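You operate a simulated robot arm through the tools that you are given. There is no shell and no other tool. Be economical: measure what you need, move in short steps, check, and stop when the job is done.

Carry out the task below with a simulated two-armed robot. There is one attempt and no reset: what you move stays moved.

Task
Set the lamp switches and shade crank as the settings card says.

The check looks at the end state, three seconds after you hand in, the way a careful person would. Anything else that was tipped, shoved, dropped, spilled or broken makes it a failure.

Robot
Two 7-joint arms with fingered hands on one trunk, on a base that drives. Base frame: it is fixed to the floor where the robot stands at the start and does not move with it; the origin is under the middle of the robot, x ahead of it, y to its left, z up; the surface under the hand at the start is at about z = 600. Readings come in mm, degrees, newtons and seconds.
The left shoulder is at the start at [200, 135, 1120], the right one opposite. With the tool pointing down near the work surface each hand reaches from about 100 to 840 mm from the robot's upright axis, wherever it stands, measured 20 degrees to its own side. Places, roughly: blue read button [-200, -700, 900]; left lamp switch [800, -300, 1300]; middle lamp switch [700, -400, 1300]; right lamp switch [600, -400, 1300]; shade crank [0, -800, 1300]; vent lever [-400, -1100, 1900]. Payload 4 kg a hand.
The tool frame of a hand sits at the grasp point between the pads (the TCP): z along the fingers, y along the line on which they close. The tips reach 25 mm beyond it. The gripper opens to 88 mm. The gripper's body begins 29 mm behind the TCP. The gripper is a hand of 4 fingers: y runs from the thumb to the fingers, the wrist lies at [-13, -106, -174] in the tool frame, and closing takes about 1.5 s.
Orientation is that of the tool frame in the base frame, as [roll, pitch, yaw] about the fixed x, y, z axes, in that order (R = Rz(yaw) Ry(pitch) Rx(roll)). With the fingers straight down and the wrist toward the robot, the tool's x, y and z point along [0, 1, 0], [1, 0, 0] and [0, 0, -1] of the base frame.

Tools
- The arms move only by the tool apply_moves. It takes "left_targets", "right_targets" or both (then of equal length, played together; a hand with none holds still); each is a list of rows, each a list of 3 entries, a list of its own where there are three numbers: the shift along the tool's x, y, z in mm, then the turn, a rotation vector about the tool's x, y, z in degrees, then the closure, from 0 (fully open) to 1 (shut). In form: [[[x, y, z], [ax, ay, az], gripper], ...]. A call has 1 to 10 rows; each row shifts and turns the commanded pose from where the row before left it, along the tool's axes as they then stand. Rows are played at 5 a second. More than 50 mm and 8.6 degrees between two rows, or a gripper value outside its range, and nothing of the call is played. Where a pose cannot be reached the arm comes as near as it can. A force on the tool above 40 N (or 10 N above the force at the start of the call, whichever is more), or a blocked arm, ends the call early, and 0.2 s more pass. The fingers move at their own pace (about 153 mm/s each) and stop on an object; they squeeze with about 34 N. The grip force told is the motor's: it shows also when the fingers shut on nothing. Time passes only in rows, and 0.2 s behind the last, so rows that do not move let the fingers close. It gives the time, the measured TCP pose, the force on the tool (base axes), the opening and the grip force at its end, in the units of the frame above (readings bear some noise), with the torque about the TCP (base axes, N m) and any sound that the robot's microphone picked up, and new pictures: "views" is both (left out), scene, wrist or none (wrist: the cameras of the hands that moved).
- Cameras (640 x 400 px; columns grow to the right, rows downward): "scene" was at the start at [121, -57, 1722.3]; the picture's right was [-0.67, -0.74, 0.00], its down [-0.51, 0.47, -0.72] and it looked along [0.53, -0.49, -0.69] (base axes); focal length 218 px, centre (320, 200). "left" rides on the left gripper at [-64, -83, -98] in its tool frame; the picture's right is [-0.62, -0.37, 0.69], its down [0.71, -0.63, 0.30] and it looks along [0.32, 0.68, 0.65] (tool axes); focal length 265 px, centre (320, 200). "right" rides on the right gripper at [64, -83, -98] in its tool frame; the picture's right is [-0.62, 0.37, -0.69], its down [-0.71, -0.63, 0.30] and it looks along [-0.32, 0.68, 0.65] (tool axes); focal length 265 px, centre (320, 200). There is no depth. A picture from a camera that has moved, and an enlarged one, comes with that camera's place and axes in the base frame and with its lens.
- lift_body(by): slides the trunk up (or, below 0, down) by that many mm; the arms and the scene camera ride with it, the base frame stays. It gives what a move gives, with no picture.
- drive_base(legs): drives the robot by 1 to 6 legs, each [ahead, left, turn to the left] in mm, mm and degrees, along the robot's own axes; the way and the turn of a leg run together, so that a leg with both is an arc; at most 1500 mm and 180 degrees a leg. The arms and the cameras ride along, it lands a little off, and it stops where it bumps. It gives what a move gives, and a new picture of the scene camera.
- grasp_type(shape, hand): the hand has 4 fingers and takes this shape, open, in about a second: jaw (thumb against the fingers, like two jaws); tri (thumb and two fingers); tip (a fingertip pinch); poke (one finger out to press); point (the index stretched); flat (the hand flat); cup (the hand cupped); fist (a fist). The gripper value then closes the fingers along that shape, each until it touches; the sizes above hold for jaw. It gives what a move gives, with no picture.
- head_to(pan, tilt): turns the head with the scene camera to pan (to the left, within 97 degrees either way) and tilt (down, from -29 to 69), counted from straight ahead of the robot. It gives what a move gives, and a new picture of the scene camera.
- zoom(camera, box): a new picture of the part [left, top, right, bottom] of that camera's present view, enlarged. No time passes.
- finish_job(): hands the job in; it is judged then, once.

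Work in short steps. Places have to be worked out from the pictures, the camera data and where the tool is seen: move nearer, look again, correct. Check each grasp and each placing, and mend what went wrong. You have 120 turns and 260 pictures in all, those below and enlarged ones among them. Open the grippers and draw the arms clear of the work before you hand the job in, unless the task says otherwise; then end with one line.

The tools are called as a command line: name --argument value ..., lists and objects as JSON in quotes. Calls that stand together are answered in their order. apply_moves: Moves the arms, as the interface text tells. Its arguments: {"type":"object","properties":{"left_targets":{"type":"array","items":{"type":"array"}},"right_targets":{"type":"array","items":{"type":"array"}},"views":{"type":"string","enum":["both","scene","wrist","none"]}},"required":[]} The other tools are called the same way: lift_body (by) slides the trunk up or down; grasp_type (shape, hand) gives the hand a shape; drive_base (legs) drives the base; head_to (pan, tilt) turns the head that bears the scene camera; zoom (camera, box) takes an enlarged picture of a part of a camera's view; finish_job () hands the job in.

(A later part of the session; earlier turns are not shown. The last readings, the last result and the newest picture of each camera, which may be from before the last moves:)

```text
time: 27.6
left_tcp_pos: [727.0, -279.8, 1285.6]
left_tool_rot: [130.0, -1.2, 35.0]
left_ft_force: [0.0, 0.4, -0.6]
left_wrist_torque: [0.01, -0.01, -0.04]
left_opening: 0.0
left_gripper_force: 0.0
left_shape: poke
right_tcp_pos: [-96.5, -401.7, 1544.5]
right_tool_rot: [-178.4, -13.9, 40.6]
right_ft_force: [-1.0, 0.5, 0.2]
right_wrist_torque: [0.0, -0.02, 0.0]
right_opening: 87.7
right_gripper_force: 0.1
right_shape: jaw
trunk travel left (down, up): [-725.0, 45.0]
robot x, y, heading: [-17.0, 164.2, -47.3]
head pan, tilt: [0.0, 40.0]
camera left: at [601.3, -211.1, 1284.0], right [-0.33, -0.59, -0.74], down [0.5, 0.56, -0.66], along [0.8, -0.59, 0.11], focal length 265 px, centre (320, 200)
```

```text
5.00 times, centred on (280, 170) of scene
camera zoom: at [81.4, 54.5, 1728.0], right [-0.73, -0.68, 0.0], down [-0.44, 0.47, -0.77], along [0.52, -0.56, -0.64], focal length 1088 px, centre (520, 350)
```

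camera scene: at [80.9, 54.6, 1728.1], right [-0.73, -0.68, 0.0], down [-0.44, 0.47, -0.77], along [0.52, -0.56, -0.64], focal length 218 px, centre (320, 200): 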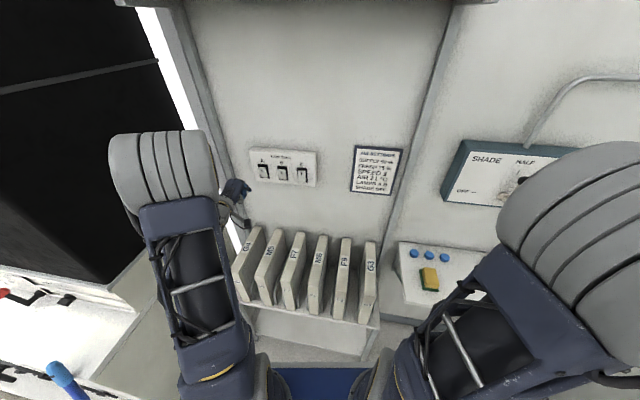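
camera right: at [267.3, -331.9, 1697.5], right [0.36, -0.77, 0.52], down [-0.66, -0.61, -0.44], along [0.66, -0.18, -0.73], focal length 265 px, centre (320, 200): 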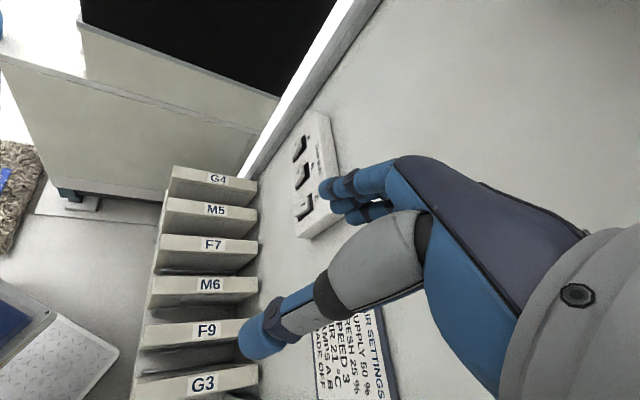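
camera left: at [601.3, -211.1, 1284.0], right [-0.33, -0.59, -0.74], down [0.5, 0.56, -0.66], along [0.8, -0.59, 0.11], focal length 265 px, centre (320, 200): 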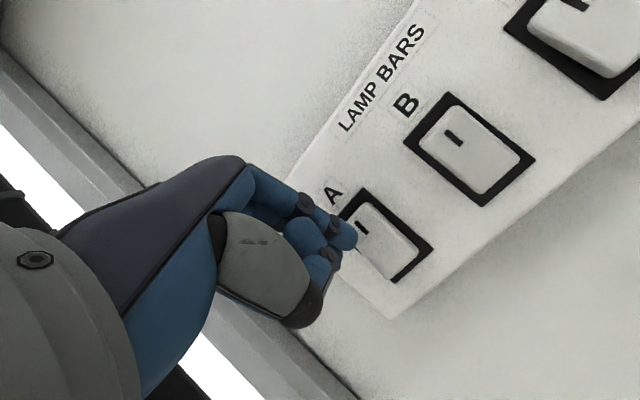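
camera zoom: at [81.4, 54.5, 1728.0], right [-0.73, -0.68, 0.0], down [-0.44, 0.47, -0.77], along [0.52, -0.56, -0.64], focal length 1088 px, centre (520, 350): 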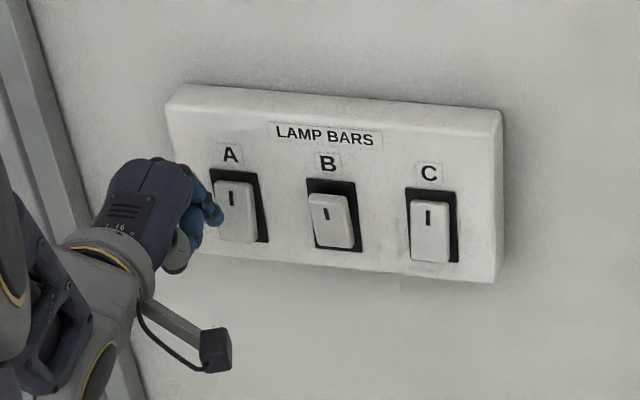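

A now matches C's pose (top pressed in), so it is on. Next I'll shift 80 mm right to B and push the same way.

apply_moves --left_targets '[[[-40, 0, 0], [0, 0, 0], 0], [[-40, 0, 0], [0, 0, 0], 0]]' --views "wrist"

zoom --camera "left" --box '[260, 140, 460, 280]'

```text
time: 28.2
left_tcp_pos: [662.5, -325.2, 1284.9]
left_tool_rot: [130.1, -1.2, 34.9]
left_ft_force: [0.2, 0.6, -0.2]
left_wrist_torque: [0.0, -0.04, 0.0]
left_opening: 0.1
left_gripper_force: 0.0
left_shape: poke
right_tcp_pos: [-97.8, -400.5, 1545.0]
right_tool_rot: [-178.5, -13.9, 40.7]
right_ft_force: [0.1, 0.2, 0.4]
right_wrist_torque: [-0.04, 0.0, -0.02]
right_opening: 88.0
right_gripper_force: 0.1
right_shape: jaw
trunk travel left (down, up): [-725.0, 45.0]
robot x, y, heading: [-16.7, 161.4, -46.8]
head pan, tilt: [0.0, 40.0]
camera left: at [535.4, -257.1, 1283.7], right [-0.33, -0.59, -0.74], down [0.5, 0.56, -0.66], along [0.8, -0.59, 0.11], focal length 265 px, centre (320, 200)
```

left: 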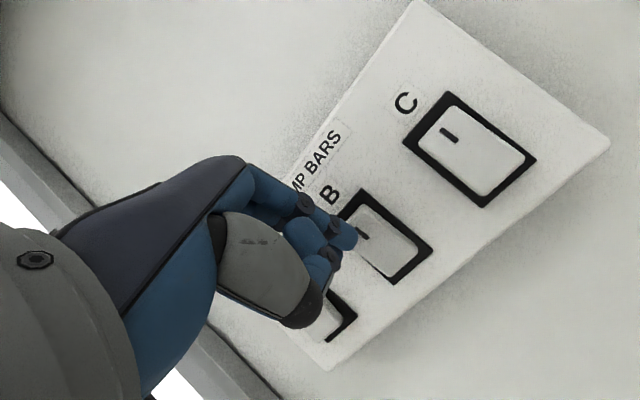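

```text
2.86 times, centred on (360, 210) of left
camera zoom: at [535.4, -257.1, 1283.7], right [-0.33, -0.59, -0.74], down [0.5, 0.56, -0.66], along [0.8, -0.59, 0.11], focal length 758 px, centre (206, 171)
```

zoom: 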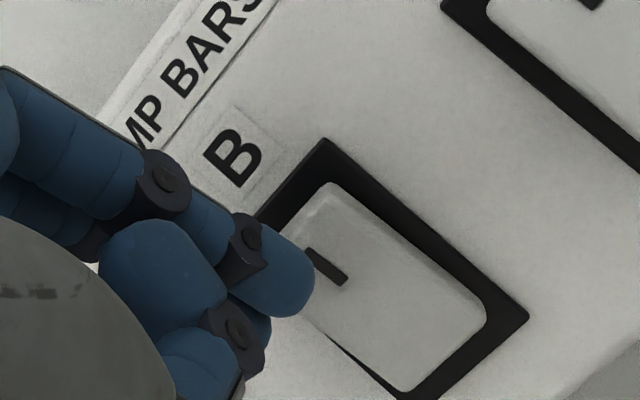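

The alignment is nearly the same as at A. I'll push B's top, stopping on the force limit.

apply_moves --left_targets '[[[0, 6.4, 7.7], [0, 0, 0], 0], [[0, 6.4, 7.7], [0, 0, 0], 0], [[0, 5.1, 6.1], [0, 0, 0], 0], [[0, 5.1, 6.1], [0, 0, 0], 0], [[0, 3.2, 3.8], [0, 0, 0], 0]]' --views "none"

apply_moves --left_targets '[[[0, -12, -15], [0, 0, 0], 0], [[0, -12, -15], [0, 0, 0], 0]]' --views "wrist"

zoom --camera "scene" --box '[220, 130, 340, 210]'

```text
time: 29.3
left_tcp_pos: [681.8, -352.9, 1286.5]
left_tool_rot: [130.1, -1.1, 34.9]
left_ft_force: [-25.9, 26.1, 9.0]
left_wrist_torque: [0.29, 0.26, -0.05]
left_opening: 0.0
left_gripper_force: 0.1
left_shape: poke
right_tcp_pos: [-100.4, -398.2, 1545.2]
right_tool_rot: [-178.6, -14.0, 40.6]
right_ft_force: [-0.4, 0.3, 0.3]
right_wrist_torque: [-0.01, 0.01, -0.03]
right_opening: 88.2
right_gripper_force: 0.1
right_shape: jaw
trunk travel left (down, up): [-725.0, 45.0]
robot x, y, heading: [-18.4, 160.6, -47.0]
head pan, tilt: [0.0, 40.0]
stopped in row 5 (left hand): the force on the tool passed its limit at 45 N (the readings are from after the stop); the commanded pose is now the measured one
```

```text
time: 29.9
left_tcp_pos: [660.2, -324.2, 1286.8]
left_tool_rot: [130.1, -1.2, 34.8]
left_ft_force: [-0.3, 0.7, -0.2]
left_wrist_torque: [0.02, 0.0, 0.02]
left_opening: 0.0
left_gripper_force: 0.0
left_shape: poke
right_tcp_pos: [-98.0, -401.6, 1543.0]
right_tool_rot: [-178.4, -13.9, 40.6]
right_ft_force: [-0.5, 0.3, 0.0]
right_wrist_torque: [-0.01, -0.04, 0.03]
right_opening: 87.8
right_gripper_force: 0.1
right_shape: jaw
trunk travel left (down, up): [-725.0, 45.0]
robot x, y, heading: [-18.8, 162.3, -47.0]
head pan, tilt: [0.0, 40.0]
camera left: at [534.6, -254.8, 1284.7], right [-0.33, -0.59, -0.74], down [0.5, 0.56, -0.66], along [0.8, -0.59, 0.11], focal length 265 px, centre (320, 200)
```

left: 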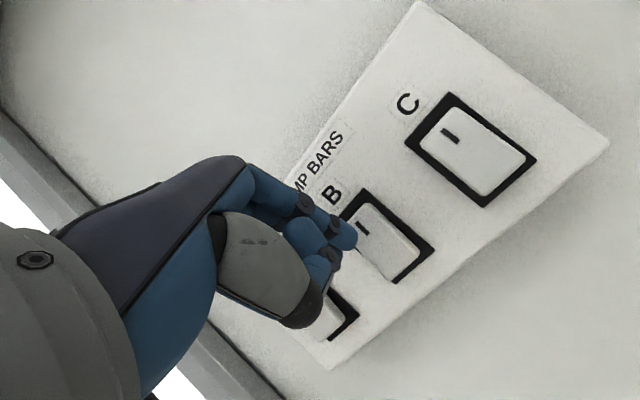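

```text
5.00 times, centred on (280, 170) of scene
camera zoom: at [81.2, 54.8, 1728.0], right [-0.73, -0.68, 0.0], down [-0.44, 0.47, -0.77], along [0.52, -0.56, -0.64], focal length 1088 px, centre (520, 350)
```

zoom: 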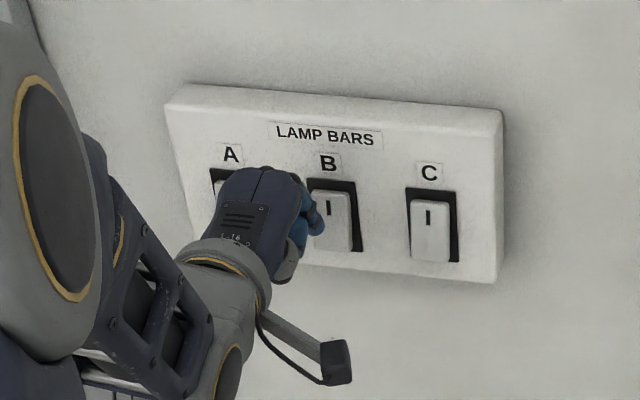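

B is on as well. Now I'll shift right to C and about 36 mm lower, to face its protruding bottom end.

apply_moves --left_targets '[[[-39, 0, 0], [0, 0, 0], 0], [[-39, 0, 0], [0, 0, 0], 0], [[0, -27.6, 23], [0, 0, 0], 0]]' --views "wrist"

zoom --camera "left" --box '[260, 120, 460, 260]'

```text
time: 30.7
left_tcp_pos: [597.3, -365.9, 1249.5]
left_tool_rot: [130.0, -1.1, 35.0]
left_ft_force: [0.4, -0.1, 0.1]
left_wrist_torque: [0.02, 0.02, 0.01]
left_opening: 0.1
left_gripper_force: 0.1
left_shape: poke
right_tcp_pos: [-98.8, -399.9, 1544.7]
right_tool_rot: [-178.4, -14.0, 40.7]
right_ft_force: [-0.1, -0.1, -0.4]
right_wrist_torque: [-0.03, -0.02, 0.01]
right_opening: 87.8
right_gripper_force: 0.0
right_shape: jaw
trunk travel left (down, up): [-725.0, 45.0]
robot x, y, heading: [-22.9, 161.5, -47.1]
head pan, tilt: [0.0, 40.0]
camera left: at [470.4, -298.0, 1248.1], right [-0.33, -0.59, -0.74], down [0.5, 0.56, -0.66], along [0.8, -0.59, 0.11], focal length 265 px, centre (320, 200)
```

left: 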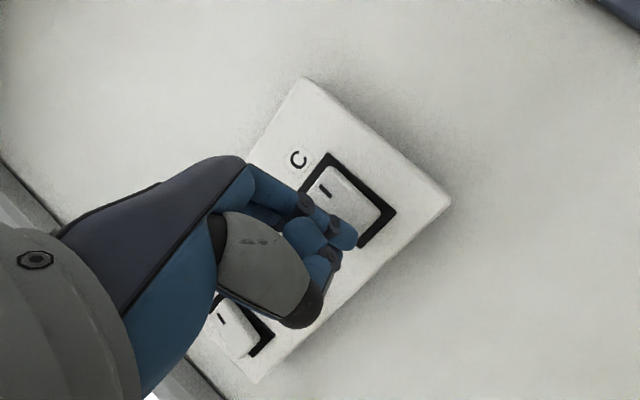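

```text
2.86 times, centred on (360, 190) of left
camera zoom: at [470.4, -298.0, 1248.1], right [-0.33, -0.59, -0.74], down [0.5, 0.56, -0.66], along [0.8, -0.59, 0.11], focal length 758 px, centre (206, 229)
```

zoom: 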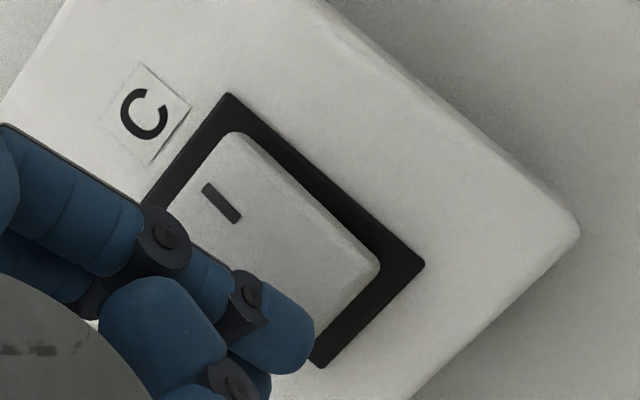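

The fingertip is centred on C, about 8 mm above its bottom edge. I'll go 4 mm lower and push.

apply_moves --left_targets '[[[0, 3.4, 10.3], [0, 0, 0], 0], [[0, 5.1, 6.1], [0, 0, 0], 0], [[0, 5.1, 6.1], [0, 0, 0], 0], [[0, 5.1, 6.1], [0, 0, 0], 0], [[0, 3.2, 3.8], [0, 0, 0], 0]]' --views "wrist"

apply_moves --left_targets '[[[0, -12, -15], [0, 0, 0], 0], [[0, -12, -15], [0, 0, 0], 0], [[0, -12, -15], [0, 0, 0], 0]]' --views "wrist"

zoom --camera "scene" --box '[220, 130, 340, 210]'

```text
time: 32.1
left_tcp_pos: [620.0, -394.2, 1241.2]
left_tool_rot: [130.8, -1.0, 35.3]
left_ft_force: [-11.4, 22.1, -0.5]
left_wrist_torque: [0.16, 0.15, -0.07]
left_opening: 0.1
left_gripper_force: 0.0
left_shape: poke
right_tcp_pos: [-98.8, -398.4, 1544.6]
right_tool_rot: [-178.4, -14.0, 40.8]
right_ft_force: [-0.1, -0.5, 0.0]
right_wrist_torque: [0.0, 0.0, -0.01]
right_opening: 87.8
right_gripper_force: 0.0
right_shape: jaw
trunk travel left (down, up): [-725.0, 45.0]
robot x, y, heading: [-17.3, 163.6, -46.9]
head pan, tilt: [0.0, 40.0]
stopped in row 5 (left hand): the force on the tool passed its limit at 44 N (the readings are from after the stop); the commanded pose is now the measured one
camera left: at [493.5, -325.3, 1240.9], right [-0.33, -0.58, -0.74], down [0.49, 0.57, -0.66], along [0.81, -0.58, 0.1], focal length 265 px, centre (320, 200)
```

left: 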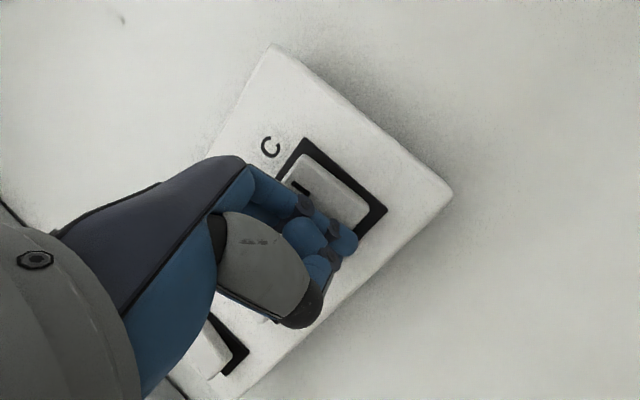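

```text
time: 32.9
left_tcp_pos: [587.7, -348.7, 1243.8]
left_tool_rot: [130.5, -1.2, 35.2]
left_ft_force: [-0.5, -0.7, 0.0]
left_wrist_torque: [0.02, 0.01, 0.0]
left_opening: 0.1
left_gripper_force: 0.1
left_shape: poke
right_tcp_pos: [-98.3, -400.5, 1544.6]
right_tool_rot: [-178.4, -14.0, 40.6]
right_ft_force: [-0.5, -0.5, -0.6]
right_wrist_torque: [0.0, -0.01, -0.01]
right_opening: 88.0
right_gripper_force: 0.1
right_shape: jaw
trunk travel left (down, up): [-725.0, 45.0]
robot x, y, heading: [-16.0, 160.7, -46.9]
head pan, tilt: [0.0, 40.0]
camera left: at [461.0, -281.0, 1243.3], right [-0.33, -0.58, -0.74], down [0.49, 0.56, -0.66], along [0.81, -0.58, 0.1], focal length 265 px, centre (320, 200)
```

left: 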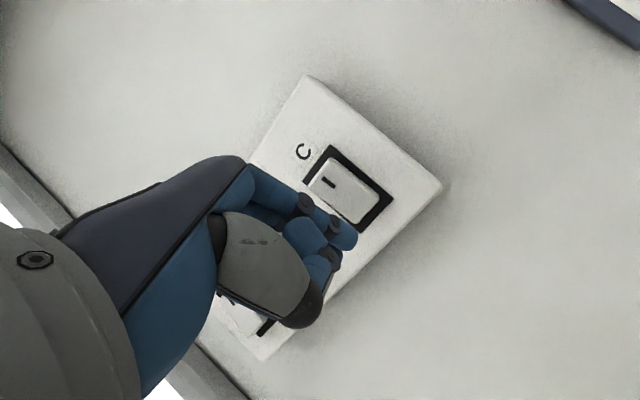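

```text
5.00 times, centred on (280, 170) of scene
camera zoom: at [81.0, 55.3, 1728.0], right [-0.73, -0.68, 0.0], down [-0.44, 0.47, -0.77], along [0.52, -0.56, -0.64], focal length 1088 px, centre (520, 350)
```

zoom: 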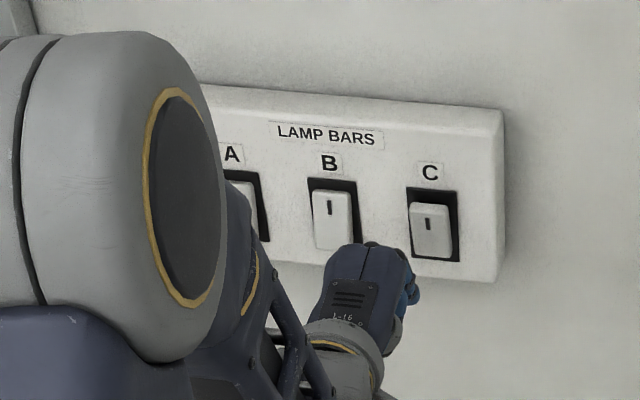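

All three switches look right: A on, B on, C off. I'll retract the left arm and bring the right arm up and out of view of the shade panel, then look.

apply_moves --left_targets '[[[0, -16, -34], [0, 0, 0], 0], [[0, -16, -36], [0, 0, 0], 0], [[0, -16, -36], [0, 0, 0], 0], [[0, -16, -36], [0, 0, 0], 0], [[0, -16, -36], [0, 0, 0], 0], [[0, -16, -36], [0, 0, 0], 0]]' --views "scene"

zoom --camera "scene" --box '[220, 130, 340, 210]'

zoom --camera "right" --box '[0, 0, 640, 400]'

```text
time: 34.3
left_tcp_pos: [519.4, -216.6, 1335.3]
left_tool_rot: [130.5, -1.1, 35.0]
left_ft_force: [0.4, 0.1, 0.9]
left_wrist_torque: [0.01, 0.01, -0.05]
left_opening: 0.0
left_gripper_force: 0.1
left_shape: poke
left hand out of reach, approached as far as the arm can: row 4, 5, 6
right_tcp_pos: [-98.2, -400.2, 1544.2]
right_tool_rot: [-178.4, -14.0, 40.5]
right_ft_force: [0.5, -0.1, 0.7]
right_wrist_torque: [0.0, -0.01, -0.03]
right_opening: 88.0
right_gripper_force: 0.0
right_shape: jaw
trunk travel left (down, up): [-725.0, 45.0]
robot x, y, heading: [-17.8, 161.4, -46.8]
head pan, tilt: [0.0, 40.0]
camera scene: at [81.1, 55.3, 1728.0], right [-0.73, -0.68, 0.0], down [-0.44, 0.47, -0.77], along [0.52, -0.56, -0.64], focal length 218 px, centre (320, 200)
```

scene: 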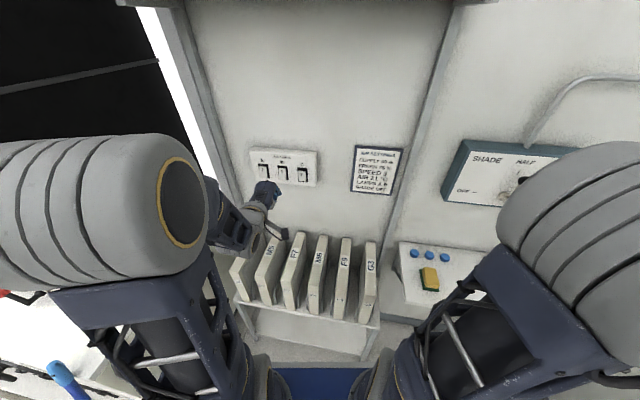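

```text
5.00 times, centred on (280, 170) of scene
camera zoom: at [81.1, 55.3, 1728.0], right [-0.73, -0.68, 0.0], down [-0.44, 0.47, -0.77], along [0.52, -0.56, -0.64], focal length 1088 px, centre (520, 350)
```

zoom: 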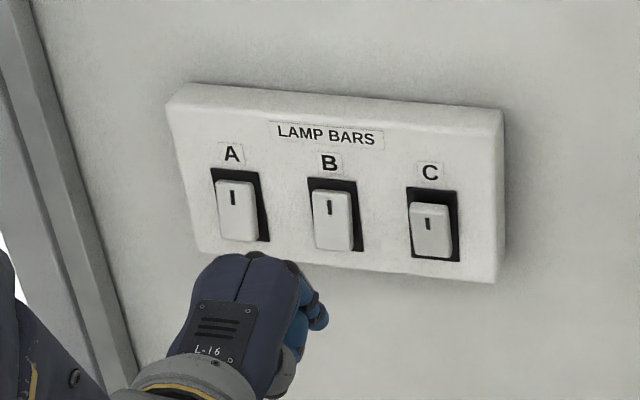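

```text
1.00 times, centred on (320, 200) of right (not enlarged: the box is as wide or as high as the picture)
camera zoom: at [-121.4, -313.3, 1656.2], right [-0.33, -0.79, 0.51], down [-0.89, 0.08, -0.45], along [0.32, -0.6, -0.73], focal length 265 px, centre (320, 200)
```

zoom: 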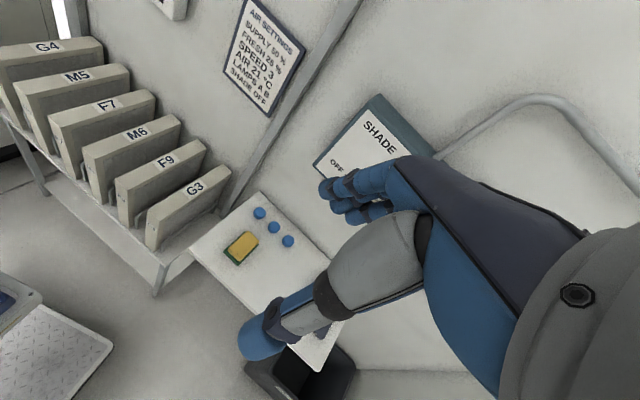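

Switch states are confirmed. Before sliding right toward the crank, I'll check clearance on the right side.

head_to --pan -95 --tilt 45

```text
time: 36.0
left_tcp_pos: [517.6, -217.8, 1334.9]
left_tool_rot: [130.5, -1.1, 35.1]
left_ft_force: [0.3, -0.9, 0.1]
left_wrist_torque: [0.0, 0.02, 0.02]
left_opening: 0.0
left_gripper_force: 0.0
left_shape: poke
right_tcp_pos: [-98.5, -399.7, 1544.7]
right_tool_rot: [-178.4, -14.0, 40.7]
right_ft_force: [-1.1, -0.1, 0.9]
right_wrist_torque: [-0.07, 0.0, -0.01]
right_opening: 88.2
right_gripper_force: 0.1
right_shape: jaw
trunk travel left (down, up): [-725.0, 45.0]
robot x, y, heading: [-21.1, 164.8, -46.8]
head pan, tilt: [-95.0, 45.0]
camera scene: at [-41.2, 67.5, 1720.8], right [-0.62, 0.79, 0.0], down [0.56, 0.44, -0.71], along [-0.56, -0.44, -0.71], focal length 218 px, centre (320, 200)
```

scene: 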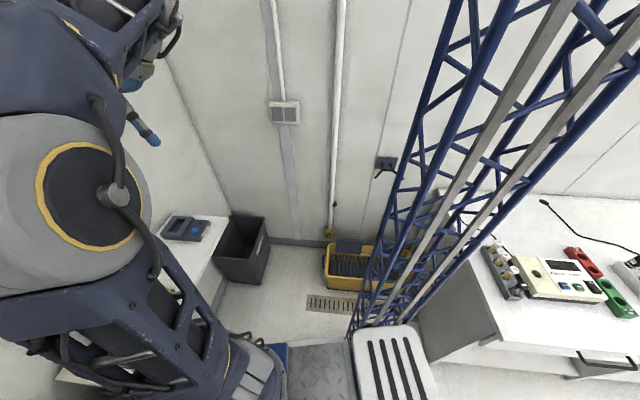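

The bench sits just behind the right-rear step, but a small sideways slide keeps that gap. I'll slide right 80 mm first and watch for a bump.

drive_base --legs '[[-4, -80, 0]]'

drive_base --legs '[[-4, -80, 0]]'

```text
time: 37.0
left_tcp_pos: [456.7, -269.5, 1334.2]
left_tool_rot: [130.5, -1.1, 35.1]
left_ft_force: [0.6, -0.4, 0.1]
left_wrist_torque: [0.04, -0.01, -0.01]
left_opening: 0.0
left_gripper_force: 0.1
left_shape: poke
right_tcp_pos: [-160.1, -452.0, 1543.6]
right_tool_rot: [-178.4, -14.1, 40.6]
right_ft_force: [0.7, 0.6, 0.3]
right_wrist_torque: [-0.01, 0.02, -0.01]
right_opening: 87.9
right_gripper_force: 0.1
right_shape: jaw
trunk travel left (down, up): [-725.0, 45.0]
robot x, y, heading: [-82.0, 110.5, -47.0]
head pan, tilt: [-95.0, 45.0]
camera scene: at [-103.2, 15.1, 1720.8], right [-0.62, 0.79, 0.0], down [0.56, 0.44, -0.71], along [-0.56, -0.44, -0.71], focal length 218 px, centre (320, 200)
```

scene: 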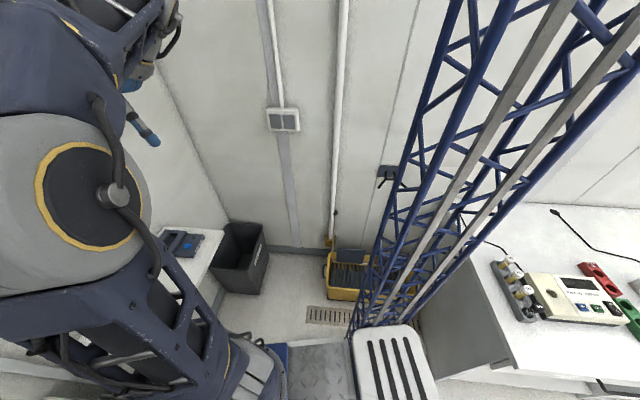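

```text
time: 38.1
left_tcp_pos: [395.0, -322.8, 1334.3]
left_tool_rot: [130.4, -1.0, 35.1]
left_ft_force: [-0.1, 0.5, -0.3]
left_wrist_torque: [-0.04, 0.01, -0.03]
left_opening: 0.0
left_gripper_force: 0.0
left_shape: poke
right_tcp_pos: [-221.3, -504.5, 1543.3]
right_tool_rot: [-178.4, -13.9, 40.6]
right_ft_force: [0.7, -0.6, -0.3]
right_wrist_torque: [-0.03, -0.01, 0.02]
right_opening: 87.8
right_gripper_force: 0.0
right_shape: jaw
trunk travel left (down, up): [-725.0, 45.0]
robot x, y, heading: [-144.3, 60.6, -47.1]
head pan, tilt: [-95.0, 45.0]
camera scene: at [-164.5, -36.7, 1720.8], right [-0.62, 0.79, 0.0], down [0.56, 0.44, -0.71], along [-0.56, -0.44, -0.71], focal length 218 px, centre (320, 200)
```

scene: 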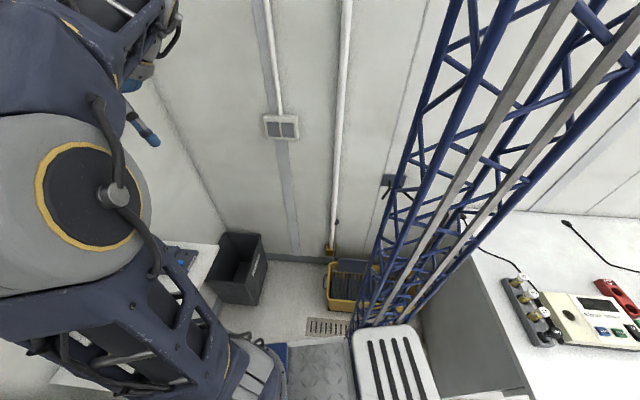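

No bump. The knob is now about 690 ahead and 440 right of the robot's axis. I'll level the right hand and tilt it 50° forward, as I did with the left.

apply_moves --right_targets '[[[0, 0, 0], [0, -7, 0], 0], [[0, 0, 0], [0, -7, 0], 0], [[5, 0, 0], [0, 0, 5.6], 0], [[8, 0, 5], [-8.3, 0, 0], 0], [[8, 0, 5], [-8.3, 0, 0], 0], [[8, 0, 5], [-8.3, 0, 0], 0], [[8, 0, 5], [-8.3, 0, 0], 0], [[8, 0, 5], [-8.3, 0, 0], 0], [[8, 0, 5], [-8.3, 0, 0], 0]]' --views "wrist"

head_to --pan -30 --tilt 35

```text
time: 40.1
left_tcp_pos: [400.0, -320.8, 1335.2]
left_tool_rot: [130.6, -1.0, 35.2]
left_ft_force: [0.0, 1.1, 0.2]
left_wrist_torque: [-0.02, 0.05, 0.02]
left_opening: 0.0
left_gripper_force: 0.0
left_shape: poke
right_tcp_pos: [-168.3, -479.0, 1518.7]
right_tool_rot: [132.0, 0.6, 35.1]
right_ft_force: [-0.2, 0.2, -0.2]
right_wrist_torque: [0.02, 0.01, 0.05]
right_opening: 88.1
right_gripper_force: 0.2
right_shape: jaw
trunk travel left (down, up): [-725.0, 45.0]
robot x, y, heading: [-143.6, 58.5, -47.2]
head pan, tilt: [-95.0, 45.0]
camera right: at [-188.8, -336.5, 1520.7], right [-0.65, -0.13, 0.74], down [-0.7, -0.26, -0.66], along [0.28, -0.96, 0.07], focal length 265 px, centre (320, 200)
```

right: 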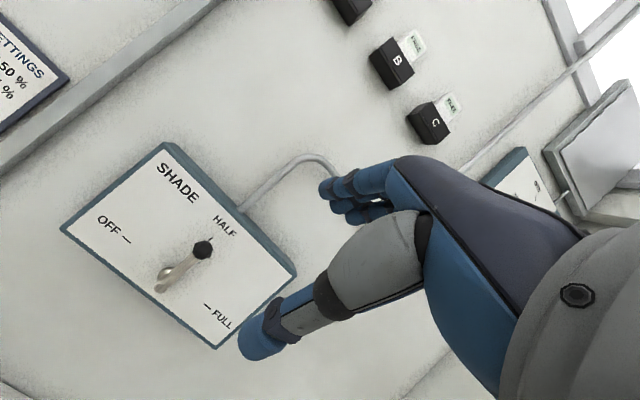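

```text
time: 41.5
left_tcp_pos: [399.5, -320.0, 1332.8]
left_tool_rot: [130.6, -1.0, 35.1]
left_ft_force: [0.3, 0.3, 0.4]
left_wrist_torque: [0.01, 0.02, 0.02]
left_opening: 0.0
left_gripper_force: 0.1
left_shape: poke
right_tcp_pos: [-167.4, -479.4, 1518.3]
right_tool_rot: [132.1, 0.4, 35.2]
right_ft_force: [-0.6, 0.5, 0.2]
right_wrist_torque: [0.0, 0.01, -0.03]
right_opening: 88.0
right_gripper_force: 0.0
right_shape: jaw
trunk travel left (down, up): [-725.0, 45.0]
robot x, y, heading: [-139.9, 55.1, -47.2]
head pan, tilt: [-30.0, 35.0]
camera scene: at [-74.6, -70.1, 1735.6], right [-0.97, -0.22, 0.0], down [-0.13, 0.56, -0.82], along [0.18, -0.8, -0.57], focal length 218 px, centre (320, 200)
```

scene: 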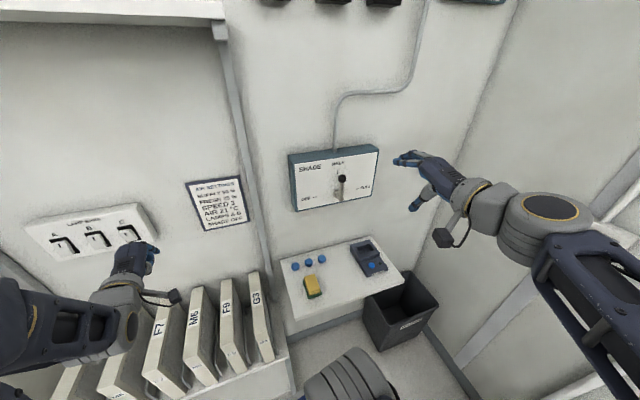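

zoom --camera "right" --box '[50, 130, 310, 360]'

zoom --camera "scene" --box '[280, 135, 390, 215]'

```text
1.74 times, centred on (180, 245) of right
camera zoom: at [-189.8, -336.6, 1519.5], right [-0.66, -0.14, 0.74], down [-0.7, -0.25, -0.67], along [0.28, -0.96, 0.07], focal length 462 px, centre (564, 122)
```

zoom: 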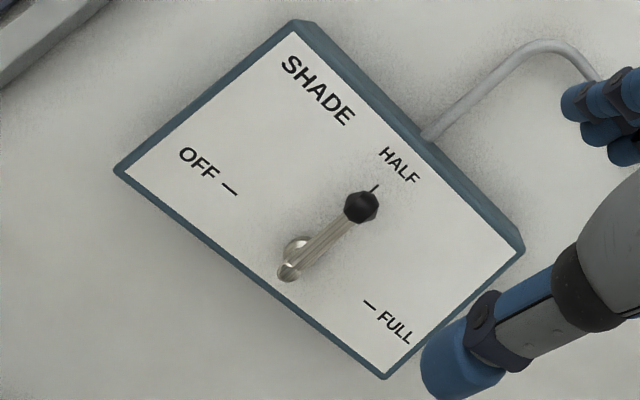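

```text
5.00 times, centred on (335, 175) of scene
camera zoom: at [-74.6, -70.1, 1735.6], right [-0.97, -0.22, 0.0], down [-0.13, 0.56, -0.82], along [0.18, -0.8, -0.57], focal length 1088 px, centre (245, 325)
```

zoom: 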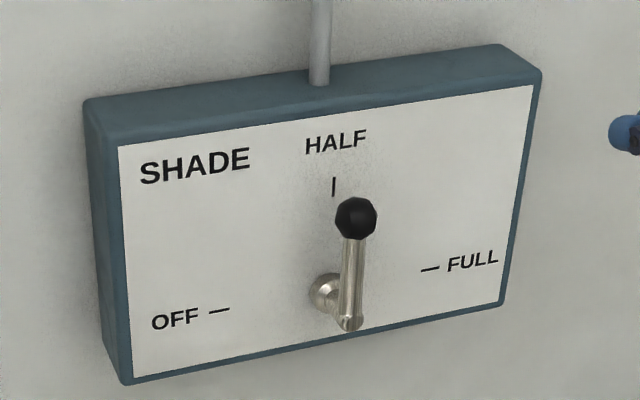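

The ball knob is at about [-3, -736, 1363] and the pivot at [-5, -732, 1277], so the lever is about 86 mm long and points up at HALF. OFF is directly left of the pivot. I'll put the right hand in the poke shape and bring it to the right of the knob with standoff.

grasp_type --hand "right" --shape "poke"

apply_moves --right_targets '[[[-13.3, 3.4, 42.5], [0, 0, 0], 0], [[-13.3, 3.4, 42.5], [0, 0, 0], 0], [[-13.3, 3.4, 42.5], [0, 0, 0], 0], [[-13.3, 3.4, 42.5], [0, 0, 0], 0], [[-13.3, 3.4, 42.5], [0, 0, 0], 0], [[-13.3, 3.4, 42.5], [0, 0, 0], 0]]'

zoom --camera "scene" --box '[280, 115, 460, 225]'

```text
time: 42.4
left_tcp_pos: [399.7, -321.3, 1332.8]
left_tool_rot: [130.7, -0.9, 35.0]
left_ft_force: [-0.4, 1.4, -0.2]
left_wrist_torque: [-0.01, -0.02, -0.01]
left_opening: 0.1
left_gripper_force: 0.0
left_shape: poke
right_tcp_pos: [-168.7, -479.8, 1517.1]
right_tool_rot: [132.1, 0.5, 35.1]
right_ft_force: [0.2, 0.4, 0.2]
right_wrist_torque: [0.0, -0.02, 0.01]
right_opening: 0.1
right_gripper_force: 0.0
right_shape: poke
trunk travel left (down, up): [-725.0, 45.0]
robot x, y, heading: [-138.4, 62.2, -46.8]
head pan, tilt: [-30.0, 35.0]
```

```text
time: 42.9
left_tcp_pos: [407.5, -316.9, 1329.5]
left_tool_rot: [130.7, -0.6, 35.1]
left_ft_force: [0.2, -0.5, 0.8]
left_wrist_torque: [0.0, -0.05, -0.06]
left_opening: 0.1
left_gripper_force: 0.0
left_shape: poke
right_tcp_pos: [-218.1, -509.2, 1479.1]
right_tool_rot: [134.5, 3.6, 21.1]
right_ft_force: [-0.2, -0.2, 0.8]
right_wrist_torque: [0.0, 0.0, -0.02]
right_opening: 0.1
right_gripper_force: 0.0
right_shape: poke
trunk travel left (down, up): [-725.0, 45.0]
robot x, y, heading: [-138.9, 59.7, -47.3]
head pan, tilt: [-30.0, 35.0]
stopped in row 2 (right hand): the arm was blocked; the commanded pose is now the measured one
camera scene: at [-64.0, -67.0, 1734.1], right [-0.97, -0.23, 0.01], down [-0.14, 0.56, -0.82], along [0.18, -0.8, -0.57], focal length 218 px, centre (320, 200)
camera right: at [-204.5, -365.4, 1483.5], right [-0.62, 0.01, 0.79], down [-0.78, -0.06, -0.62], along [0.04, -1.0, 0.05], focal length 265 px, centre (320, 200)
```

scene: 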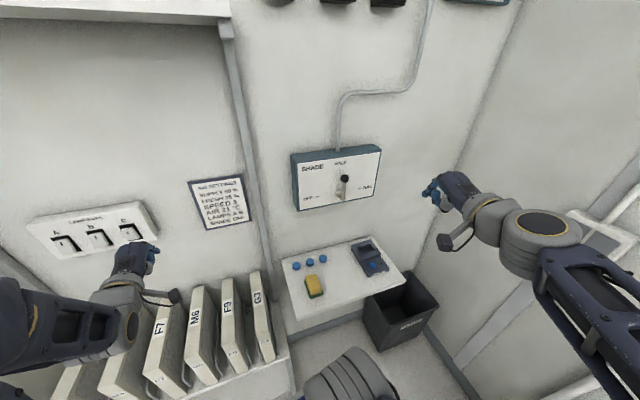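
right: 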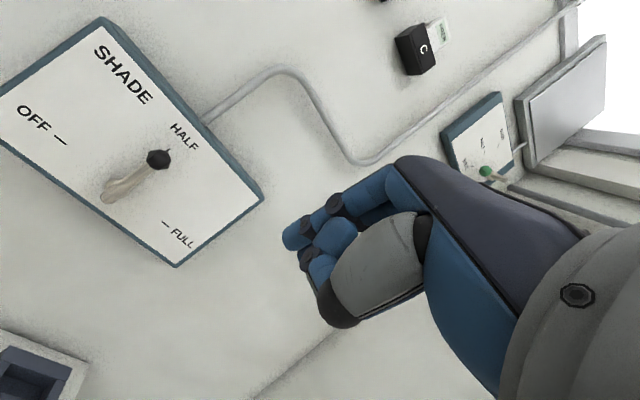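

```text
3.56 times, centred on (370, 170) of scene
camera zoom: at [-64.0, -67.0, 1734.1], right [-0.97, -0.23, 0.01], down [-0.14, 0.56, -0.82], along [0.18, -0.8, -0.57], focal length 774 px, centre (142, 307)
```

zoom: 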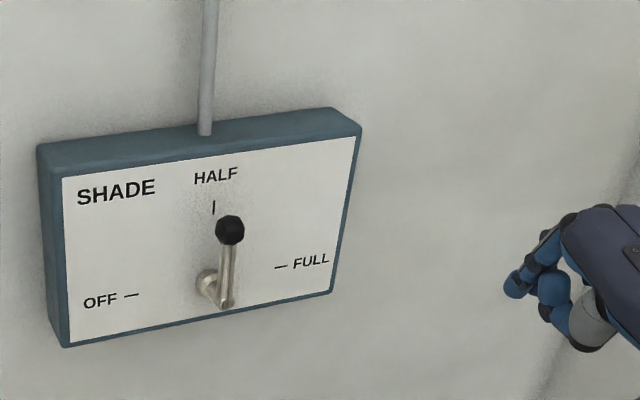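

The right arm was blocked, probably its elbow against the side wall. I'll look.

head_to --pan -70 --tilt 25

```text
time: 44.0
left_tcp_pos: [408.8, -319.0, 1330.5]
left_tool_rot: [130.6, -0.6, 35.1]
left_ft_force: [-0.3, 0.8, -0.4]
left_wrist_torque: [-0.02, -0.02, 0.02]
left_opening: 0.0
left_gripper_force: 0.1
left_shape: poke
right_tcp_pos: [-221.6, -509.4, 1480.5]
right_tool_rot: [134.4, 3.3, 20.9]
right_ft_force: [-0.4, 0.1, 0.3]
right_wrist_torque: [-0.03, 0.0, -0.01]
right_opening: 0.0
right_gripper_force: 0.0
right_shape: poke
trunk travel left (down, up): [-725.0, 45.0]
robot x, y, heading: [-146.8, 59.3, -46.9]
head pan, tilt: [-70.0, 25.0]
camera scene: at [-124.6, -64.3, 1751.4], right [-0.89, 0.45, 0.01], down [0.18, 0.37, -0.91], along [-0.41, -0.81, -0.42], focal length 218 px, centre (320, 200)
```

scene: 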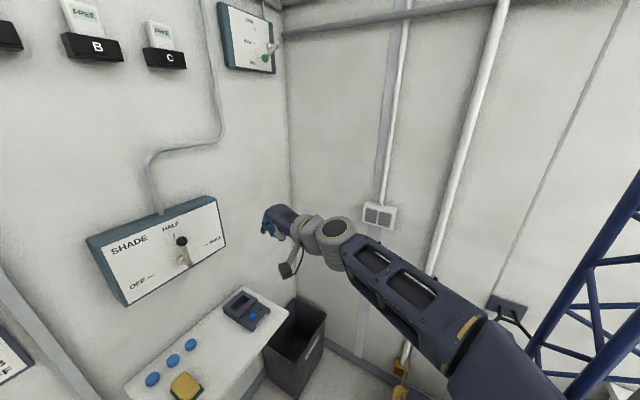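

Nothing obvious from here. I'll look farther back at the elbow.

head_to --pan -97 --tilt 40

```text
time: 44.9
left_tcp_pos: [408.5, -319.0, 1329.9]
left_tool_rot: [130.7, -0.5, 35.0]
left_ft_force: [0.8, -0.5, 0.2]
left_wrist_torque: [0.01, 0.02, 0.02]
left_opening: 0.0
left_gripper_force: 0.1
left_shape: poke
right_tcp_pos: [-220.9, -509.5, 1480.3]
right_tool_rot: [134.4, 3.3, 20.9]
right_ft_force: [-0.8, -0.2, -0.1]
right_wrist_torque: [0.02, -0.02, -0.03]
right_opening: 0.0
right_gripper_force: 0.0
right_shape: poke
trunk travel left (down, up): [-725.0, 45.0]
robot x, y, heading: [-143.0, 57.4, -47.0]
head pan, tilt: [-97.0, 40.0]
camera scene: at [-151.6, -32.6, 1728.5], right [-0.59, 0.81, 0.0], down [0.51, 0.38, -0.77], along [-0.63, -0.45, -0.63], focal length 218 px, centre (320, 200)
```

scene: 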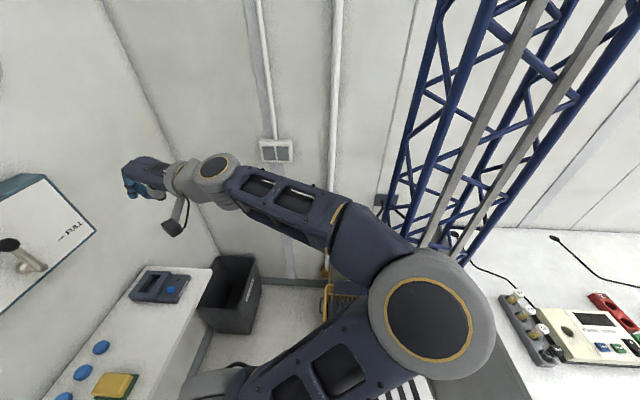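

The big elbow disc is touching the lattice mast at the right rear. Moving forward will straighten the arm and free the elbow, so I'll do that first and restore the yaw on the way.

apply_moves --right_targets '[[[15, 28, 28], [0, 0, 0], 0], [[10, 28, 28], [0, 0, 0], 0], [[0, 21, 21], [0, 4.9, -5], 0], [[0, 21, 21], [0, 4.9, -5], 0]]' --views "scene"

```text
time: 45.4
left_tcp_pos: [404.9, -320.2, 1329.7]
left_tool_rot: [130.6, -0.7, 34.9]
left_ft_force: [-0.3, -0.3, 0.1]
left_wrist_torque: [0.02, 0.02, -0.01]
left_opening: 0.2
left_gripper_force: 0.1
left_shape: poke
right_tcp_pos: [-269.3, -525.7, 1476.5]
right_tool_rot: [133.5, 2.1, 8.3]
right_ft_force: [0.1, -0.4, 0.2]
right_wrist_torque: [-0.01, 0.01, 0.01]
right_opening: 0.2
right_gripper_force: 0.0
right_shape: poke
trunk travel left (down, up): [-725.0, 45.0]
robot x, y, heading: [-142.2, 57.0, -46.7]
head pan, tilt: [-97.0, 40.0]
stopped in row 2 (right hand): the arm was blocked; the commanded pose is now the measured one
camera scene: at [-155.7, -33.4, 1725.8], right [-0.59, 0.81, 0.0], down [0.51, 0.38, -0.77], along [-0.62, -0.45, -0.64], focal length 218 px, centre (320, 200)
```

scene: 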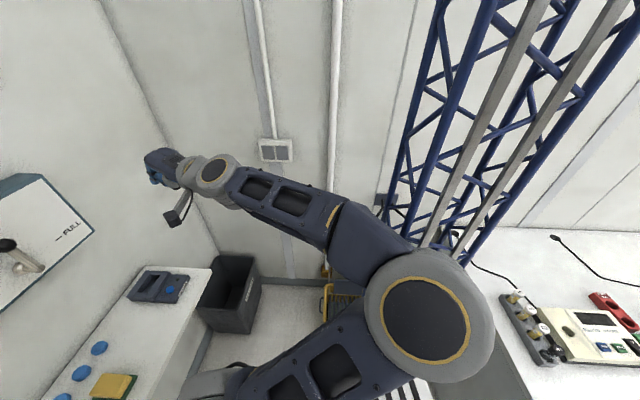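

The wedged elbow diverted the hand. I'll go back toward the earlier free pose (left, up, yaw restored).

apply_moves --right_targets '[[[27, 2, -13], [0, 4.9, -4.6], 0], [[27, 2, -13], [0, 4.9, -4.6], 0], [[27, 2, -13], [0, 4.9, -4.6], 0], [[27, 2, -13], [0, 4.9, -4.6], 0]]' --views "scene"

```text
time: 46.6
left_tcp_pos: [409.3, -319.4, 1328.5]
left_tool_rot: [130.8, -0.6, 35.1]
left_ft_force: [0.9, -0.1, 0.6]
left_wrist_torque: [0.02, 0.0, 0.0]
left_opening: 0.2
left_gripper_force: 0.1
left_shape: poke
right_tcp_pos: [-161.4, -469.1, 1507.7]
right_tool_rot: [139.6, 4.9, 33.4]
right_ft_force: [-0.7, -0.2, 0.2]
right_wrist_torque: [0.01, -0.03, 0.0]
right_opening: 0.0
right_gripper_force: 0.1
right_shape: poke
trunk travel left (down, up): [-725.0, 45.0]
robot x, y, heading: [-143.2, 57.2, -46.9]
head pan, tilt: [-97.0, 40.0]
stopped in row 4 (right hand): the arm was blocked; the commanded pose is now the measured one
camera scene: at [-151.3, -32.6, 1726.2], right [-0.59, 0.81, 0.0], down [0.51, 0.38, -0.77], along [-0.63, -0.45, -0.63], focal length 218 px, centre (320, 200)
```

scene: 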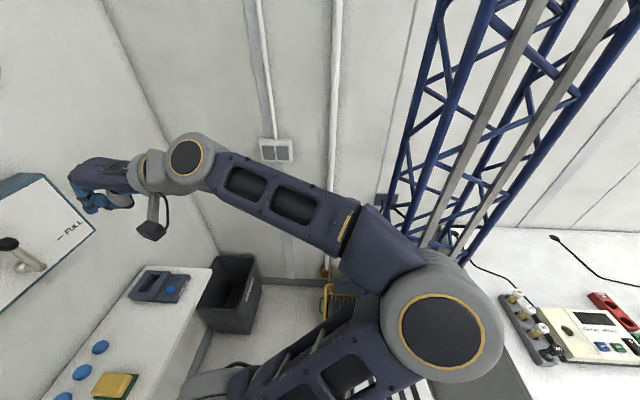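

The hand is too close to the shoulder, so the elbow folds back. I'll extend forward from here.

apply_moves --right_targets '[[[15, 25, 20], [0, 0, 0], 0], [[10, 30, 26], [0, 0, 0], 0], [[0, 30, 26], [0, 0, 0], 0], [[0, 30, 26], [0, 0, 0], 0]]' --views "scene"

```text
time: 47.3
left_tcp_pos: [399.2, -318.2, 1333.9]
left_tool_rot: [130.4, -0.7, 34.9]
left_ft_force: [0.6, 0.1, -1.3]
left_wrist_torque: [0.0, 0.02, -0.02]
left_opening: 0.2
left_gripper_force: 0.0
left_shape: poke
right_tcp_pos: [-185.0, -505.5, 1518.6]
right_tool_rot: [136.8, 2.9, 21.8]
right_ft_force: [0.5, -0.2, -0.2]
right_wrist_torque: [-0.02, 0.01, 0.02]
right_opening: 0.1
right_gripper_force: 0.1
right_shape: poke
trunk travel left (down, up): [-725.0, 45.0]
robot x, y, heading: [-141.2, 58.0, -46.9]
head pan, tilt: [-97.0, 40.0]
stopped in row 3 (right hand): the arm was blocked; the commanded pose is now the measured one
camera scene: at [-162.7, -30.0, 1729.1], right [-0.59, 0.81, 0.0], down [0.52, 0.37, -0.77], along [-0.62, -0.45, -0.64], focal length 218 px, centre (320, 200)
```

scene: 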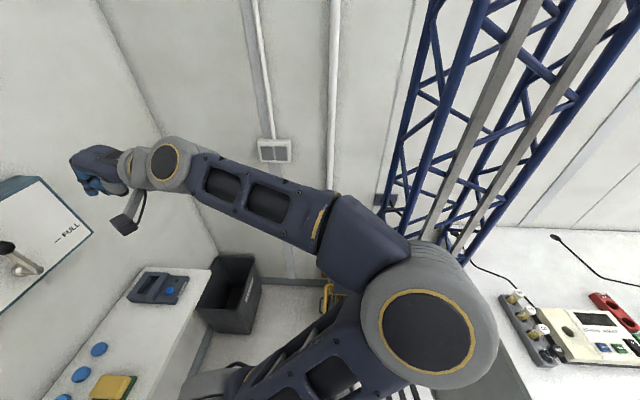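

The elbow may not be touching anything: near the fully folded posture the arm seems to flip configuration and trip the "blocked" check. I'll bring the right hand toward the centre-front first, in gentle steps.

apply_moves --right_targets '[[[18, 3, 3], [0, 0, 0], 0], [[18, 3, 3], [0, 0, 0], 0], [[18, 3, 3], [0, 0, 0], 0], [[18, 3, 3], [0, 0, 0], 0], [[18, 3, 3], [0, 0, 0], 0], [[18, 3, 3], [0, 0, 0], 0], [[18, 3, 3], [0, 0, 0], 0], [[18, 3, 3], [0, 0, 0], 0]]' --views "scene"

```text
time: 49.1
left_tcp_pos: [395.3, -322.5, 1334.9]
left_tool_rot: [130.5, -1.1, 35.0]
left_ft_force: [0.3, -0.5, 0.2]
left_wrist_torque: [0.0, 0.0, -0.05]
left_opening: 0.0
left_gripper_force: 0.0
left_shape: poke
right_tcp_pos: [-39.0, -488.9, 1506.3]
right_tool_rot: [137.4, 2.8, 22.7]
right_ft_force: [-0.2, 0.1, 0.4]
right_wrist_torque: [0.02, 0.01, 0.0]
right_opening: 0.2
right_gripper_force: 0.1
right_shape: poke
trunk travel left (down, up): [-725.0, 45.0]
robot x, y, heading: [-140.6, 61.0, -46.9]
head pan, tilt: [-97.0, 40.0]
camera scene: at [-169.8, -36.8, 1728.0], right [-0.59, 0.81, 0.0], down [0.52, 0.38, -0.77], along [-0.62, -0.45, -0.64], focal length 218 px, centre (320, 200)
```

scene: 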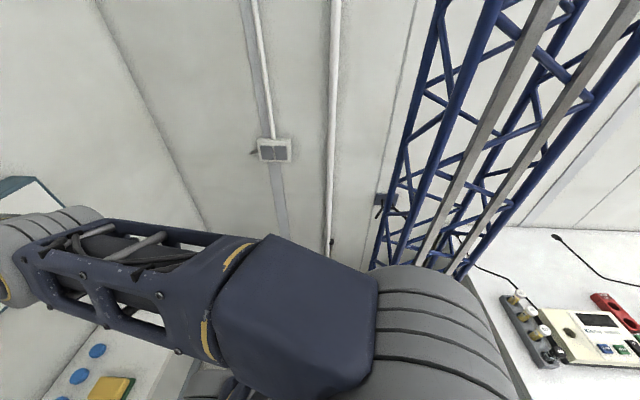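

That moved freely. Now I'll go forward gently and bring the yaw back to 35°.

apply_moves --right_targets '[[[0, 14, 14], [0, 2.8, -3], 0], [[0, 14, 14], [0, 2.8, -3], 0], [[0, 14, 14], [0, 2.8, -3], 0], [[0, 14, 14], [-2.5, -2.5, 0], 0], [[0, 14, 15], [-2.5, 0, 0], 0], [[0, 13, 18], [0, 0, 0], 0]]' --views "wrist"

head_to --pan -30 --tilt 35

```text
time: 50.5
left_tcp_pos: [394.0, -322.0, 1334.9]
left_tool_rot: [130.5, -1.2, 35.0]
left_ft_force: [-0.7, 0.3, 0.2]
left_wrist_torque: [0.02, -0.01, 0.01]
left_opening: 0.2
left_gripper_force: 0.2
left_shape: poke
right_tcp_pos: [21.8, -594.5, 1499.6]
right_tool_rot: [132.7, 4.5, 33.3]
right_ft_force: [-0.2, -0.4, 0.0]
right_wrist_torque: [0.03, -0.02, 0.0]
right_opening: 0.0
right_gripper_force: 0.0
right_shape: poke
trunk travel left (down, up): [-725.0, 45.0]
robot x, y, heading: [-144.6, 58.6, -47.1]
head pan, tilt: [-97.0, 40.0]
camera right: at [5.8, -450.0, 1498.7], right [-0.61, -0.09, 0.79], down [-0.75, -0.25, -0.61], along [0.25, -0.96, 0.08], focal length 265 px, centre (320, 200)
```

right: 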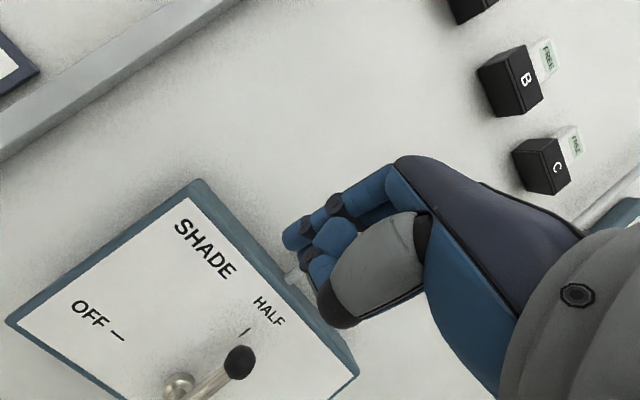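

```text
time: 51.9
left_tcp_pos: [393.7, -322.1, 1335.9]
left_tool_rot: [130.5, -1.2, 35.1]
left_ft_force: [-0.5, -0.4, 0.1]
left_wrist_torque: [-0.02, 0.0, -0.02]
left_opening: 0.2
left_gripper_force: 0.0
left_shape: poke
right_tcp_pos: [21.5, -594.4, 1498.9]
right_tool_rot: [132.7, 4.5, 33.2]
right_ft_force: [-0.5, 0.3, 0.6]
right_wrist_torque: [-0.02, -0.02, -0.02]
right_opening: 0.0
right_gripper_force: 0.1
right_shape: poke
trunk travel left (down, up): [-725.0, 45.0]
robot x, y, heading: [-144.8, 59.3, -47.2]
head pan, tilt: [-30.0, 35.0]
camera scene: at [-81.0, -72.6, 1735.6], right [-0.97, -0.22, 0.0], down [-0.13, 0.56, -0.82], along [0.18, -0.8, -0.57], focal length 218 px, centre (320, 200)
```

scene: 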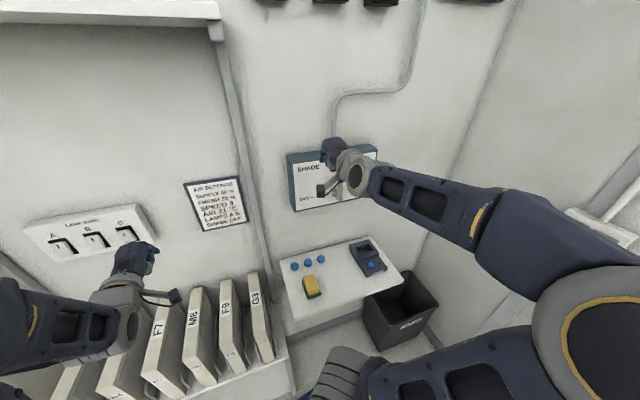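

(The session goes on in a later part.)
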